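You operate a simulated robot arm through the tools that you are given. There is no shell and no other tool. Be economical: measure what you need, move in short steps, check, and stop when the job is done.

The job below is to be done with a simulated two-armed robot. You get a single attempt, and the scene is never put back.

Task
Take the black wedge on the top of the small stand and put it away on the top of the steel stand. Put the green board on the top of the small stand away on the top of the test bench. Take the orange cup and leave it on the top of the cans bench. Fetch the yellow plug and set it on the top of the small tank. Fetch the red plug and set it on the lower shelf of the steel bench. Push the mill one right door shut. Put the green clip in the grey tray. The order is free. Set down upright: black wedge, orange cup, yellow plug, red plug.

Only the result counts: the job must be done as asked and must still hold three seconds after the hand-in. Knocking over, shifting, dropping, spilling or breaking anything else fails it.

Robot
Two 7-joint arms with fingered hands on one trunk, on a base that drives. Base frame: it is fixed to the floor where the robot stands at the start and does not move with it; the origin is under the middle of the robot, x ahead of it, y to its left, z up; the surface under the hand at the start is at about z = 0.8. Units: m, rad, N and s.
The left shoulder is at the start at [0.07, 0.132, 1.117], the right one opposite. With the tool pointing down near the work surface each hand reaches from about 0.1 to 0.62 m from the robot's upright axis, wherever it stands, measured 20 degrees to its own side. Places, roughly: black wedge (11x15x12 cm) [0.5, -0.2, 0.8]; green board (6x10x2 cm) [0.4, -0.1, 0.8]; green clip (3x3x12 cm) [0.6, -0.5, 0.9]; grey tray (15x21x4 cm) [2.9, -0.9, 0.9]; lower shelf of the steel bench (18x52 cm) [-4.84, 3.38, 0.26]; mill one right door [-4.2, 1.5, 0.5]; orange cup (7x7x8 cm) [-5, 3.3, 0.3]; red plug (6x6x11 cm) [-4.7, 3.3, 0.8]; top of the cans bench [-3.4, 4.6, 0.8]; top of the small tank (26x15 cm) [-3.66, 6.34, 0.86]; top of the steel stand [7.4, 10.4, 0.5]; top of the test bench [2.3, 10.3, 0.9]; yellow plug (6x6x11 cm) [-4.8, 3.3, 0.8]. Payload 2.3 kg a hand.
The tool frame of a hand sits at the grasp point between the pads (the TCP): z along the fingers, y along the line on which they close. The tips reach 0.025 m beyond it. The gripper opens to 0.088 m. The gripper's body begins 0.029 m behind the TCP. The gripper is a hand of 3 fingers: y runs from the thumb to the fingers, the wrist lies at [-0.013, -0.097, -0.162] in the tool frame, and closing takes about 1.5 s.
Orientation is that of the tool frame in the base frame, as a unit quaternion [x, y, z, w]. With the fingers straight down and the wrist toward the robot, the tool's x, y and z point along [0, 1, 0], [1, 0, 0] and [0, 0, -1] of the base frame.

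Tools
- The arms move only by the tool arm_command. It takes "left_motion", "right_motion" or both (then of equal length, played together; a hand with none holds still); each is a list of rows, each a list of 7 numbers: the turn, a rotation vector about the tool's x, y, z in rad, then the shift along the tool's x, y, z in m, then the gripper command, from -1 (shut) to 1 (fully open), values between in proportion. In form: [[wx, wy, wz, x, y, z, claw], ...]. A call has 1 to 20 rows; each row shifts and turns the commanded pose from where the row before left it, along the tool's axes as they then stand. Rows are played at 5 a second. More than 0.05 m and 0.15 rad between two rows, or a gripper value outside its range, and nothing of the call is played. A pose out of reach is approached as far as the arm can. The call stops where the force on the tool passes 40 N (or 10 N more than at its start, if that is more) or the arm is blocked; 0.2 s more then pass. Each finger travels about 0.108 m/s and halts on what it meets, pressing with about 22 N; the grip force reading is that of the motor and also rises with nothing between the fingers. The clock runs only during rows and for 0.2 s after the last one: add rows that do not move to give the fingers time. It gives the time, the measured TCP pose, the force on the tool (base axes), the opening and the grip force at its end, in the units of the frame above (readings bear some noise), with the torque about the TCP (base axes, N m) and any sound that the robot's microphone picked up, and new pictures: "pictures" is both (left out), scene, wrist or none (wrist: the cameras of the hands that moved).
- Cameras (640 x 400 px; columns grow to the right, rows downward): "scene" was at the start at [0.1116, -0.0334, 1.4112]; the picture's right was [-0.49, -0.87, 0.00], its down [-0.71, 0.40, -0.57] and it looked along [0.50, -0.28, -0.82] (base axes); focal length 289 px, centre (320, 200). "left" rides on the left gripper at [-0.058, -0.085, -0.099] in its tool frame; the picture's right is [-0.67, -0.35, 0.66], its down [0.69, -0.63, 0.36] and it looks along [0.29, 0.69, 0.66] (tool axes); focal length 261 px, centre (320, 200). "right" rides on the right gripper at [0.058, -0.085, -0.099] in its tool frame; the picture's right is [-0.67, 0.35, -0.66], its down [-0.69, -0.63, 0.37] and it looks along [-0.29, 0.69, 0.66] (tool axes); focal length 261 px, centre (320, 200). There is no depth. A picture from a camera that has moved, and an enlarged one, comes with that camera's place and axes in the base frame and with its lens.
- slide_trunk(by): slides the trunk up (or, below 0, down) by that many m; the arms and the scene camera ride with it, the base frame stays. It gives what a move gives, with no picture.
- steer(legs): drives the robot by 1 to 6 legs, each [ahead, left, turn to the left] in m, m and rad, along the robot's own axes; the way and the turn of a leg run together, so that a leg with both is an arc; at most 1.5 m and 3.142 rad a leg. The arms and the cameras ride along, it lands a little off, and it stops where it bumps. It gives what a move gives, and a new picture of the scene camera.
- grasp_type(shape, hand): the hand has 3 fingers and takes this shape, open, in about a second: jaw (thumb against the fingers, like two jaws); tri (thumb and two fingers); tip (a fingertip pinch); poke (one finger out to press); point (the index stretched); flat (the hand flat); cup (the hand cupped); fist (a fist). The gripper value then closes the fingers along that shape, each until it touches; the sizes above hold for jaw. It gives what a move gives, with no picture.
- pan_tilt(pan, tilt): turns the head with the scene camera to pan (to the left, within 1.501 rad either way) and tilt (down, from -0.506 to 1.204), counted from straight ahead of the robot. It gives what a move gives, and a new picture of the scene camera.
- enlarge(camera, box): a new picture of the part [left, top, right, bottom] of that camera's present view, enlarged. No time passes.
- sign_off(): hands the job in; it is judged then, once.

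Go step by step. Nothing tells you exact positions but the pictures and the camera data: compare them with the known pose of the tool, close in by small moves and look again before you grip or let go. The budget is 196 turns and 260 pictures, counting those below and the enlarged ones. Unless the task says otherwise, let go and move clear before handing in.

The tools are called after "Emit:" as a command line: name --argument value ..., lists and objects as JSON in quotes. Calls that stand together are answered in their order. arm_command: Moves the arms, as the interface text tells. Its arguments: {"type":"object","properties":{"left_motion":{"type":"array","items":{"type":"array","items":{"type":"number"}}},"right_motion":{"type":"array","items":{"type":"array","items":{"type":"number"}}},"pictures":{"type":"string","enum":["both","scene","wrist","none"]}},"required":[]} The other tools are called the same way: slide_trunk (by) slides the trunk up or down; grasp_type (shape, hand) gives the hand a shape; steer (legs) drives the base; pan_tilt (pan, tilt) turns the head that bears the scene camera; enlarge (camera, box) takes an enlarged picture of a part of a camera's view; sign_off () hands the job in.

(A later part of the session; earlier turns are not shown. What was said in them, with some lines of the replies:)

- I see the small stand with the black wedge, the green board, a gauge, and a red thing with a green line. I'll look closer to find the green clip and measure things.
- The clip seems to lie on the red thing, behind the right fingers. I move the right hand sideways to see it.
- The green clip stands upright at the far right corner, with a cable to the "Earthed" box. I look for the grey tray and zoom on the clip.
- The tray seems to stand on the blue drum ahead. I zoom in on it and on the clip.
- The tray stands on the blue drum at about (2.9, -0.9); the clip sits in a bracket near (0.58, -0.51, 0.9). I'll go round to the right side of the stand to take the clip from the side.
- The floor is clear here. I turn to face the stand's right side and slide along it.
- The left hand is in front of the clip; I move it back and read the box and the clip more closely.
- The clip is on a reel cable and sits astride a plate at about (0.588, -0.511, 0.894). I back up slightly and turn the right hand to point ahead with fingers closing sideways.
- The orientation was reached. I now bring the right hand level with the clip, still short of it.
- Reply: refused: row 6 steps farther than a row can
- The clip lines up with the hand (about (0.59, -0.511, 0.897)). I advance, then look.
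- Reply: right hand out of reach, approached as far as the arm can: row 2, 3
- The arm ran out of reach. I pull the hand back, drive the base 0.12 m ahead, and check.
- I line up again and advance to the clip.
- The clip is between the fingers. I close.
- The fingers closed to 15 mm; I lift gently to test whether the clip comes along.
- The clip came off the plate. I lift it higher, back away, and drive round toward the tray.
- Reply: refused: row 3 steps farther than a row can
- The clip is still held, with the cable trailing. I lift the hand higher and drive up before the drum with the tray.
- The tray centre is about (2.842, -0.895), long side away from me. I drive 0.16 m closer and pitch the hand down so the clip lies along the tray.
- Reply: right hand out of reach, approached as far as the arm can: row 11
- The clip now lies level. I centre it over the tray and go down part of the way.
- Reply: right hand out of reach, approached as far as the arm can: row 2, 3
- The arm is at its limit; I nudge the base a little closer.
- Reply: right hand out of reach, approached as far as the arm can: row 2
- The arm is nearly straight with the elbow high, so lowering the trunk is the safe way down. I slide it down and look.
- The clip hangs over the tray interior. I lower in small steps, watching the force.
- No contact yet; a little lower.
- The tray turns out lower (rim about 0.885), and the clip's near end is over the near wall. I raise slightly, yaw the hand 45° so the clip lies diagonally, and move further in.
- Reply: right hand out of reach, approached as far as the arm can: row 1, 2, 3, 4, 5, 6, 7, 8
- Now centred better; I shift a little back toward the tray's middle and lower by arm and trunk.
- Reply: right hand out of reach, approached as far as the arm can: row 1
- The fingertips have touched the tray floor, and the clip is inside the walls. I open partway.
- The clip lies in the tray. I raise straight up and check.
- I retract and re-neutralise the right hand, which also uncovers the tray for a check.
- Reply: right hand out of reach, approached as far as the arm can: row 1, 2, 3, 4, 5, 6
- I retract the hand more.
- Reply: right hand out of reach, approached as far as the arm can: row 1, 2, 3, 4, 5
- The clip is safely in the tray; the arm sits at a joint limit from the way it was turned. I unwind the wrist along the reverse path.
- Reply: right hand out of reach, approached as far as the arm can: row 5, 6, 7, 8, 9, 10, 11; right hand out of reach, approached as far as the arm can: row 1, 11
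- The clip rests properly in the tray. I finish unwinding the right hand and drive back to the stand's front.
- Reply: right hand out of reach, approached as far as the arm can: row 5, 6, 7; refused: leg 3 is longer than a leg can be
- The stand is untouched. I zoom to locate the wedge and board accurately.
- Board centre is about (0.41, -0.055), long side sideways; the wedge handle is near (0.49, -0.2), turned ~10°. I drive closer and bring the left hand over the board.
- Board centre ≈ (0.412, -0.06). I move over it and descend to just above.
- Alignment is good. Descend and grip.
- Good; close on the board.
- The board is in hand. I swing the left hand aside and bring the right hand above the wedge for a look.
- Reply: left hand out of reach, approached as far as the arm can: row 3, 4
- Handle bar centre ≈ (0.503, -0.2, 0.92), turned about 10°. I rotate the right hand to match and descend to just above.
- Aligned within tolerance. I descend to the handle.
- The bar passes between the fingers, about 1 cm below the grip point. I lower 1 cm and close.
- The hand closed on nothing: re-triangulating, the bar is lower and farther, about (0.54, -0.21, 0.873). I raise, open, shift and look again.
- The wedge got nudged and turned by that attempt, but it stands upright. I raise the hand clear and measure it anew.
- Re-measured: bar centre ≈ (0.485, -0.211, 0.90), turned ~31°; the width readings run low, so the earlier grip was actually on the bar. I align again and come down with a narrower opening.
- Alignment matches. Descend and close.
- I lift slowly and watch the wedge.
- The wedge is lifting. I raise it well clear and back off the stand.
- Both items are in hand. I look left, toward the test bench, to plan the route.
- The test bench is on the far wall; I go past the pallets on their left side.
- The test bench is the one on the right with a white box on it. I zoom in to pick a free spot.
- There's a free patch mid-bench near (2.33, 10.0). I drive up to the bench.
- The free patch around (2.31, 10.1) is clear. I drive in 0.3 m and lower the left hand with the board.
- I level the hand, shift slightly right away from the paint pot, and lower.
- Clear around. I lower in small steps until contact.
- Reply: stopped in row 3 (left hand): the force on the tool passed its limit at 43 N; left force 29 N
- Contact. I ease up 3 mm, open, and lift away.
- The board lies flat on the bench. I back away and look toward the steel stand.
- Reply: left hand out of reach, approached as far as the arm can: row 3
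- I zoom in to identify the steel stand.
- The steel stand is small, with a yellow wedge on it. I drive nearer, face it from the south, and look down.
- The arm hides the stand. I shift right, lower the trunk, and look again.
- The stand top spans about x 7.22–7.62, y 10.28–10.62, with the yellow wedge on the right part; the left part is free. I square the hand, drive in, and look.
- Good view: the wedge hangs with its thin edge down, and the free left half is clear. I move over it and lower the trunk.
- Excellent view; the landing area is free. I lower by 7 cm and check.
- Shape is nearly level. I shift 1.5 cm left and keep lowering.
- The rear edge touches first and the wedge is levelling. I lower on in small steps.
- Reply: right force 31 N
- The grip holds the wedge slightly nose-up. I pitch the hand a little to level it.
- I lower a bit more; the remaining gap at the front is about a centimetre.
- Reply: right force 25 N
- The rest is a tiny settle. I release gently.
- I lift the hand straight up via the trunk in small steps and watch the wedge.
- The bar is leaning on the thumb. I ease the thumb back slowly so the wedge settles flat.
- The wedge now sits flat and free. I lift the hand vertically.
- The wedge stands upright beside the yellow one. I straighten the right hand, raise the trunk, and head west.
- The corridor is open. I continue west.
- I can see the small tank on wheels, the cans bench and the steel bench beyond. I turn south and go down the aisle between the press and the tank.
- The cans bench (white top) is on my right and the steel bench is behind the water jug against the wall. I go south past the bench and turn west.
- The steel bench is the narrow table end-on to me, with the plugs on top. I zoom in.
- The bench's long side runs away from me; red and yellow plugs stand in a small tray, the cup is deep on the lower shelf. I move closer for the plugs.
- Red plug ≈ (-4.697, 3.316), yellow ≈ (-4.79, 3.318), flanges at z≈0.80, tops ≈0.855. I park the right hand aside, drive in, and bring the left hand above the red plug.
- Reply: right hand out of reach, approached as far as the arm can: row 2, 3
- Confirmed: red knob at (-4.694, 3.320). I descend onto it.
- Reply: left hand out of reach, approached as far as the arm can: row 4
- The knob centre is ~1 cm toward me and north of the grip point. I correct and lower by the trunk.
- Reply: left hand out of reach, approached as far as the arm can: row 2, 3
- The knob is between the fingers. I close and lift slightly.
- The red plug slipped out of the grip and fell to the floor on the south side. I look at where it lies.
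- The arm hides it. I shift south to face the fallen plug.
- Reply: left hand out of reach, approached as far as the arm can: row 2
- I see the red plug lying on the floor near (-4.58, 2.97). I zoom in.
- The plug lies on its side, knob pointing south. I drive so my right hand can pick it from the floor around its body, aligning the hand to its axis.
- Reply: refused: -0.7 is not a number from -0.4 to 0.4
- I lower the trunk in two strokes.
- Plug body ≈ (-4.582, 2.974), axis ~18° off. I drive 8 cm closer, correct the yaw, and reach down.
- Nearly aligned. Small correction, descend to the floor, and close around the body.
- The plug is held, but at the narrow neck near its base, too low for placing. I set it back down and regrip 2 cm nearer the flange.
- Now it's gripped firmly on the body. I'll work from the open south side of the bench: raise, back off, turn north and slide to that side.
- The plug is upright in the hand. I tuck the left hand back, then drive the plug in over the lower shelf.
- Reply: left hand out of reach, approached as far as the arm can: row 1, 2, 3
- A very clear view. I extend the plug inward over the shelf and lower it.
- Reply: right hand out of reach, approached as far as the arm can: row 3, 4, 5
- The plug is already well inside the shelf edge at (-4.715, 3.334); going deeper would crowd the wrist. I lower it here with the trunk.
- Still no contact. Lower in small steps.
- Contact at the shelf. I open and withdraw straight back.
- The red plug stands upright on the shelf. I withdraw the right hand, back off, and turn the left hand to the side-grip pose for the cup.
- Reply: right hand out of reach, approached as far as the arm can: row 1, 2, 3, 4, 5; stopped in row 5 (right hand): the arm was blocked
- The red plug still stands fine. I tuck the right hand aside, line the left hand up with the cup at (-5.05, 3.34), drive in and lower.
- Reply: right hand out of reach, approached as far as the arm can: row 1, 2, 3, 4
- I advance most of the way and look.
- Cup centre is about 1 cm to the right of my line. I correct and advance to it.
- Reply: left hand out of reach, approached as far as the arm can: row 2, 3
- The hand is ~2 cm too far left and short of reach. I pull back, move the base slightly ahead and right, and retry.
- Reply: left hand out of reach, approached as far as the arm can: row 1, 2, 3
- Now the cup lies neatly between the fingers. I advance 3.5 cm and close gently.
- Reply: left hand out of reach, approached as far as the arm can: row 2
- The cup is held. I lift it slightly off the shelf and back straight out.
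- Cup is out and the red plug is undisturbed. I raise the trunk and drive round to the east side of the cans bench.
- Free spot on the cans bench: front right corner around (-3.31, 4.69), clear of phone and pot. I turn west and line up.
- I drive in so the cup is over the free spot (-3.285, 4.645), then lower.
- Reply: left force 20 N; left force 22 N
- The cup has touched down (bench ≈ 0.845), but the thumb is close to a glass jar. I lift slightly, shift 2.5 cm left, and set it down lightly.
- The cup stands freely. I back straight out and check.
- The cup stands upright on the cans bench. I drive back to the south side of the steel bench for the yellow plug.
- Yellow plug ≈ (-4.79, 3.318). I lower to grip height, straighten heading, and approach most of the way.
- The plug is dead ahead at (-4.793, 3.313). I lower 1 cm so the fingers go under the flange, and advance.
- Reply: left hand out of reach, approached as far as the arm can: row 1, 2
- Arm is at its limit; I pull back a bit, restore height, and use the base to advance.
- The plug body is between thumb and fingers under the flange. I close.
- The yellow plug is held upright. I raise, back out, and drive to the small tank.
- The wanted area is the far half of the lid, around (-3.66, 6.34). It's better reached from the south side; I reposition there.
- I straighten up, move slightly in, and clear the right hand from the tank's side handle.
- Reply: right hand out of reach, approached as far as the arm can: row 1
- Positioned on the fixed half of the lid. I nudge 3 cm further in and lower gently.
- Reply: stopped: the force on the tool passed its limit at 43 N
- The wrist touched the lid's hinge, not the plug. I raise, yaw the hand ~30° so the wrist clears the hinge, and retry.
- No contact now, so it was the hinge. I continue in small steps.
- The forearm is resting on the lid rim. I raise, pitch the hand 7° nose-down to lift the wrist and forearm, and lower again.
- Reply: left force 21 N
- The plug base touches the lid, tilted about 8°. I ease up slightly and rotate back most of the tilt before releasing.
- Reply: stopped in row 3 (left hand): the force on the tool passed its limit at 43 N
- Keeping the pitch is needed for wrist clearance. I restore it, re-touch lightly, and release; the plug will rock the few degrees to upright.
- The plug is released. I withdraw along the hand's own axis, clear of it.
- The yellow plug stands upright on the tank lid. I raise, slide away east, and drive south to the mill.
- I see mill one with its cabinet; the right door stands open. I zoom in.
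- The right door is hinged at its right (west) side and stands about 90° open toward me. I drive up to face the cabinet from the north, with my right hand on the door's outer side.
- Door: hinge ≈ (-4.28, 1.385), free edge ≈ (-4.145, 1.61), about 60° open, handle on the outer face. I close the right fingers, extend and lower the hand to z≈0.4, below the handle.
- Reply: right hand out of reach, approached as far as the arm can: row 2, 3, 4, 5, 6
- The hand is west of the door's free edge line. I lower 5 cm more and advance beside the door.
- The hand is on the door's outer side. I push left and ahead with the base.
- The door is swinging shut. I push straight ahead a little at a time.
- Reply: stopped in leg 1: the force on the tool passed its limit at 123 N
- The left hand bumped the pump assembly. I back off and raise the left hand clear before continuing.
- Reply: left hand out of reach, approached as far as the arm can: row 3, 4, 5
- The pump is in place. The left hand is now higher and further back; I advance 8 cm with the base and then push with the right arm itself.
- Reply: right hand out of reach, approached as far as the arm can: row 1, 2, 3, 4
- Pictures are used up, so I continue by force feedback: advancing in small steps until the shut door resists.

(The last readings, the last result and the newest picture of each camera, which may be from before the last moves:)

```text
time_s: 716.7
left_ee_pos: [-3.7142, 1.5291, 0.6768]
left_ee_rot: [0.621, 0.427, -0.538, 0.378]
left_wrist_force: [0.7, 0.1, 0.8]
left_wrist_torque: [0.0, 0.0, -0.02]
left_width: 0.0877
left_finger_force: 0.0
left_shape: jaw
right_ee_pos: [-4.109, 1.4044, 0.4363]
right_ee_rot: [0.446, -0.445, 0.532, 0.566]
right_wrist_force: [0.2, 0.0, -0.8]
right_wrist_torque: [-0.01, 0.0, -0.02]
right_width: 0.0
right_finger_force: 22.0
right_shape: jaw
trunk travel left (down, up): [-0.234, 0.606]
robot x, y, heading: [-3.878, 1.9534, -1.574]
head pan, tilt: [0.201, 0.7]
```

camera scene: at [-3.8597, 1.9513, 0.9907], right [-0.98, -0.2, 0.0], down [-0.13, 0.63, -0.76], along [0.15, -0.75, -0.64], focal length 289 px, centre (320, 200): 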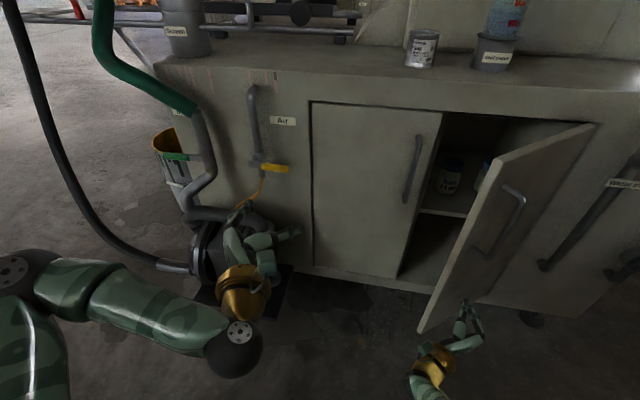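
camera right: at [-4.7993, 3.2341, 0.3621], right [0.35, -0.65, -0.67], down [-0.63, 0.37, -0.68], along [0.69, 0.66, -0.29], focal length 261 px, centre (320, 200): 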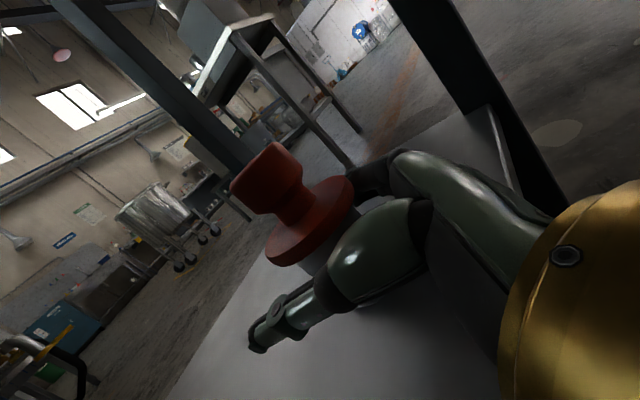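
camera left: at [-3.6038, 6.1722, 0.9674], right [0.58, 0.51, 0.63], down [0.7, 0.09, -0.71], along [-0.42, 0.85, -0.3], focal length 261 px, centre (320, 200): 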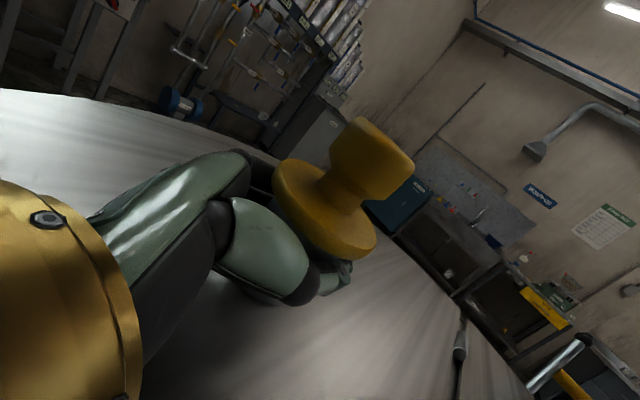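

Emit:
steer --legs '[[0.02, 0, 0]]'

Emit:
steer --legs '[[0.015, 0, 0]]'

```text
time_s: 717.5
left_ee_pos: [-3.7139, 1.5085, 0.6778]
left_ee_rot: [0.622, 0.428, -0.536, 0.378]
left_wrist_force: [-1.0, -0.7, -0.2]
left_wrist_torque: [0.0, 0.01, 0.02]
left_width: 0.0875
left_finger_force: 0.1
left_shape: jaw
right_ee_pos: [-4.1085, 1.3828, 0.4378]
right_ee_rot: [0.446, -0.444, 0.532, 0.566]
right_wrist_force: [-0.8, -0.2, 0.6]
right_wrist_torque: [0.0, 0.01, -0.01]
right_width: 0.0
right_finger_force: 22.2
right_shape: jaw
trunk travel left (down, up): [-0.234, 0.606]
robot x, y, heading: [-3.875, 1.9359, -1.572]
head pan, tilt: [0.201, 0.7]
```

```text
time_s: 718.4
left_ee_pos: [-3.7152, 1.4975, 0.6757]
left_ee_rot: [0.622, 0.426, -0.538, 0.378]
left_wrist_force: [-1.0, -0.1, 0.2]
left_wrist_torque: [-0.01, 0.01, 0.01]
left_width: 0.0878
left_finger_force: 0.0
left_shape: jaw
right_ee_pos: [-4.1121, 1.3745, 0.4366]
right_ee_rot: [0.443, -0.446, 0.53, 0.57]
right_wrist_force: [2.1, 6.9, 3.1]
right_wrist_torque: [-0.04, -0.01, 0.02]
right_width: 0.0
right_finger_force: 21.9
right_shape: jaw
trunk travel left (down, up): [-0.234, 0.606]
robot x, y, heading: [-3.8779, 1.9264, -1.578]
head pan, tilt: [0.201, 0.7]
stopped in leg 1: the force on the tool passed its limit at 58 N (the readings are from after the stop); the commanded pose is now the measured one
```

Firm resistance at y≈1.35, matching the cabinet front: the door seems shut. I verify by pressing nearer the free edge.

Emit:
steer --legs '[[-0.04, 0, 0]]'

Emit:
arm_command --right_motion '[[0, 0, 0, 0, -0.025, 0, -1], [0, 0, 0, 0, -0.025, 0, -1], [0, 0, 0, 0, 0, 0, -1]]' --pictures "none"

Emit:
steer --legs '[[0.045, 0, 0]]'

```text
time_s: 719.3
left_ee_pos: [-3.7156, 1.5349, 0.6771]
left_ee_rot: [0.622, 0.426, -0.538, 0.377]
left_wrist_force: [-0.2, -0.4, -0.1]
left_wrist_torque: [0.01, -0.01, 0.0]
left_width: 0.0875
left_finger_force: 0.1
left_shape: jaw
right_ee_pos: [-4.1114, 1.4135, 0.4351]
right_ee_rot: [0.443, -0.446, 0.53, 0.568]
right_wrist_force: [-0.4, -0.1, 0.0]
right_wrist_torque: [0.03, -0.01, 0.02]
right_width: 0.0
right_finger_force: 21.6
right_shape: jaw
trunk travel left (down, up): [-0.234, 0.606]
robot x, y, heading: [-3.8763, 1.965, -1.574]
head pan, tilt: [0.201, 0.7]
```

```text
time_s: 720.1
left_ee_pos: [-3.716, 1.5348, 0.6774]
left_ee_rot: [0.621, 0.428, -0.538, 0.377]
left_wrist_force: [-0.5, 0.3, 0.2]
left_wrist_torque: [0.02, -0.01, 0.01]
left_width: 0.0875
left_finger_force: 0.1
left_shape: jaw
right_ee_pos: [-4.0655, 1.4203, 0.4411]
right_ee_rot: [0.444, -0.447, 0.529, 0.569]
right_wrist_force: [0.0, 0.9, 0.1]
right_wrist_torque: [0.03, -0.03, -0.03]
right_width: 0.0001
right_finger_force: 22.3
right_shape: jaw
right hand out of reach, approached as far as the arm can: row 1, 2
trunk travel left (down, up): [-0.234, 0.606]
robot x, y, heading: [-3.8747, 1.9651, -1.578]
head pan, tilt: [0.201, 0.7]
no pictures are left
```

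```text
time_s: 721.0
left_ee_pos: [-3.7138, 1.4936, 0.6773]
left_ee_rot: [0.622, 0.427, -0.537, 0.377]
left_wrist_force: [0.2, -1.1, 0.2]
left_wrist_torque: [0.01, -0.01, 0.02]
left_width: 0.0877
left_finger_force: 0.1
left_shape: jaw
right_ee_pos: [-4.064, 1.3758, 0.4431]
right_ee_rot: [0.444, -0.447, 0.53, 0.568]
right_wrist_force: [0.5, 0.0, -0.2]
right_wrist_torque: [0.03, -0.01, 0.01]
right_width: 0.0
right_finger_force: 21.9
right_shape: jaw
trunk travel left (down, up): [-0.234, 0.606]
robot x, y, heading: [-3.8776, 1.9231, -1.57]
head pan, tilt: [0.201, 0.7]
```

Emit:
steer --legs '[[0.012, 0, 0]]'

Emit:
steer --legs '[[0.01, 0, 0]]'

```text
time_s: 721.8
left_ee_pos: [-3.7166, 1.4881, 0.6784]
left_ee_rot: [0.623, 0.426, -0.537, 0.377]
left_wrist_force: [0.5, -0.8, 0.5]
left_wrist_torque: [0.02, 0.0, 0.03]
left_width: 0.0878
left_finger_force: 0.2
left_shape: jaw
right_ee_pos: [-4.065, 1.3744, 0.441]
right_ee_rot: [0.442, -0.449, 0.529, 0.569]
right_wrist_force: [1.1, 8.5, 3.3]
right_wrist_torque: [-0.04, -0.05, -0.01]
right_width: 0.0
right_finger_force: 22.2
right_shape: jaw
trunk travel left (down, up): [-0.234, 0.606]
robot x, y, heading: [-3.8775, 1.9166, -1.579]
head pan, tilt: [0.201, 0.7]
stopped in leg 1: the force on the tool passed its limit at 57 N (the readings are from after the stop); the commanded pose is now the measured one
```

```text
time_s: 722.5
left_ee_pos: [-3.717, 1.4852, 0.6784]
left_ee_rot: [0.624, 0.424, -0.538, 0.376]
left_wrist_force: [0.1, -0.4, -0.6]
left_wrist_torque: [0.02, -0.02, -0.01]
left_width: 0.0879
left_finger_force: 0.1
left_shape: jaw
right_ee_pos: [-4.0666, 1.3749, 0.4399]
right_ee_rot: [0.441, -0.45, 0.527, 0.571]
right_wrist_force: [1.5, 9.6, 3.1]
right_wrist_torque: [-0.09, 0.02, 0.01]
right_width: 0.0
right_finger_force: 21.8
right_shape: jaw
trunk travel left (down, up): [-0.234, 0.606]
robot x, y, heading: [-3.8747, 1.9099, -1.578]
head pan, tilt: [0.201, 0.7]
stopped in leg 1: the force on the tool passed its limit at 58 N (the readings are from after the stop); the commanded pose is now the measured one
```

The door resists at the same depth at both points, so it is flush and shut. I back away and hand in.

Emit:
steer --legs '[[-0.3, 0, 0], [-0.3, 0, 0]]'

```text
time_s: 726.2
left_ee_pos: [-3.713, 2.0789, 0.6767]
left_ee_rot: [0.622, 0.428, -0.536, 0.378]
left_wrist_force: [-0.1, -0.3, 0.2]
left_wrist_torque: [0.03, 0.01, 0.03]
left_width: 0.0879
left_finger_force: 0.1
left_shape: jaw
right_ee_pos: [-4.0627, 1.9676, 0.4381]
right_ee_rot: [0.442, -0.449, 0.529, 0.569]
right_wrist_force: [0.0, -0.2, 0.1]
right_wrist_torque: [-0.02, 0.05, 0.0]
right_width: 0.0002
right_finger_force: 21.3
right_shape: jaw
trunk travel left (down, up): [-0.234, 0.606]
robot x, y, heading: [-3.8723, 2.5076, -1.572]
head pan, tilt: [0.201, 0.7]
```

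Both hands are empty and the robot is clear of everything. I hand the job in.

Emit:
sign_off

```text
The job is handed in.
```

I carried out all seven parts and handed the job in. I watched six of them finish on camera. The pictures ran out before the last one, the mill one right door, so I judged it shut only because it resisted at the same depth at two points.

Three mishaps happened along the way:
- **Red plug:** it slipped from the grip and fell to the floor. I picked it up and set it upright on the lower shelf.
- **Black wedge:** my first grip dropped it a few centimetres and turned it on the small stand before I regripped it.
- **Mill one:** the left hand hit the pump beside the cabinet at about 120 N. The pump looked unmoved afterwards.
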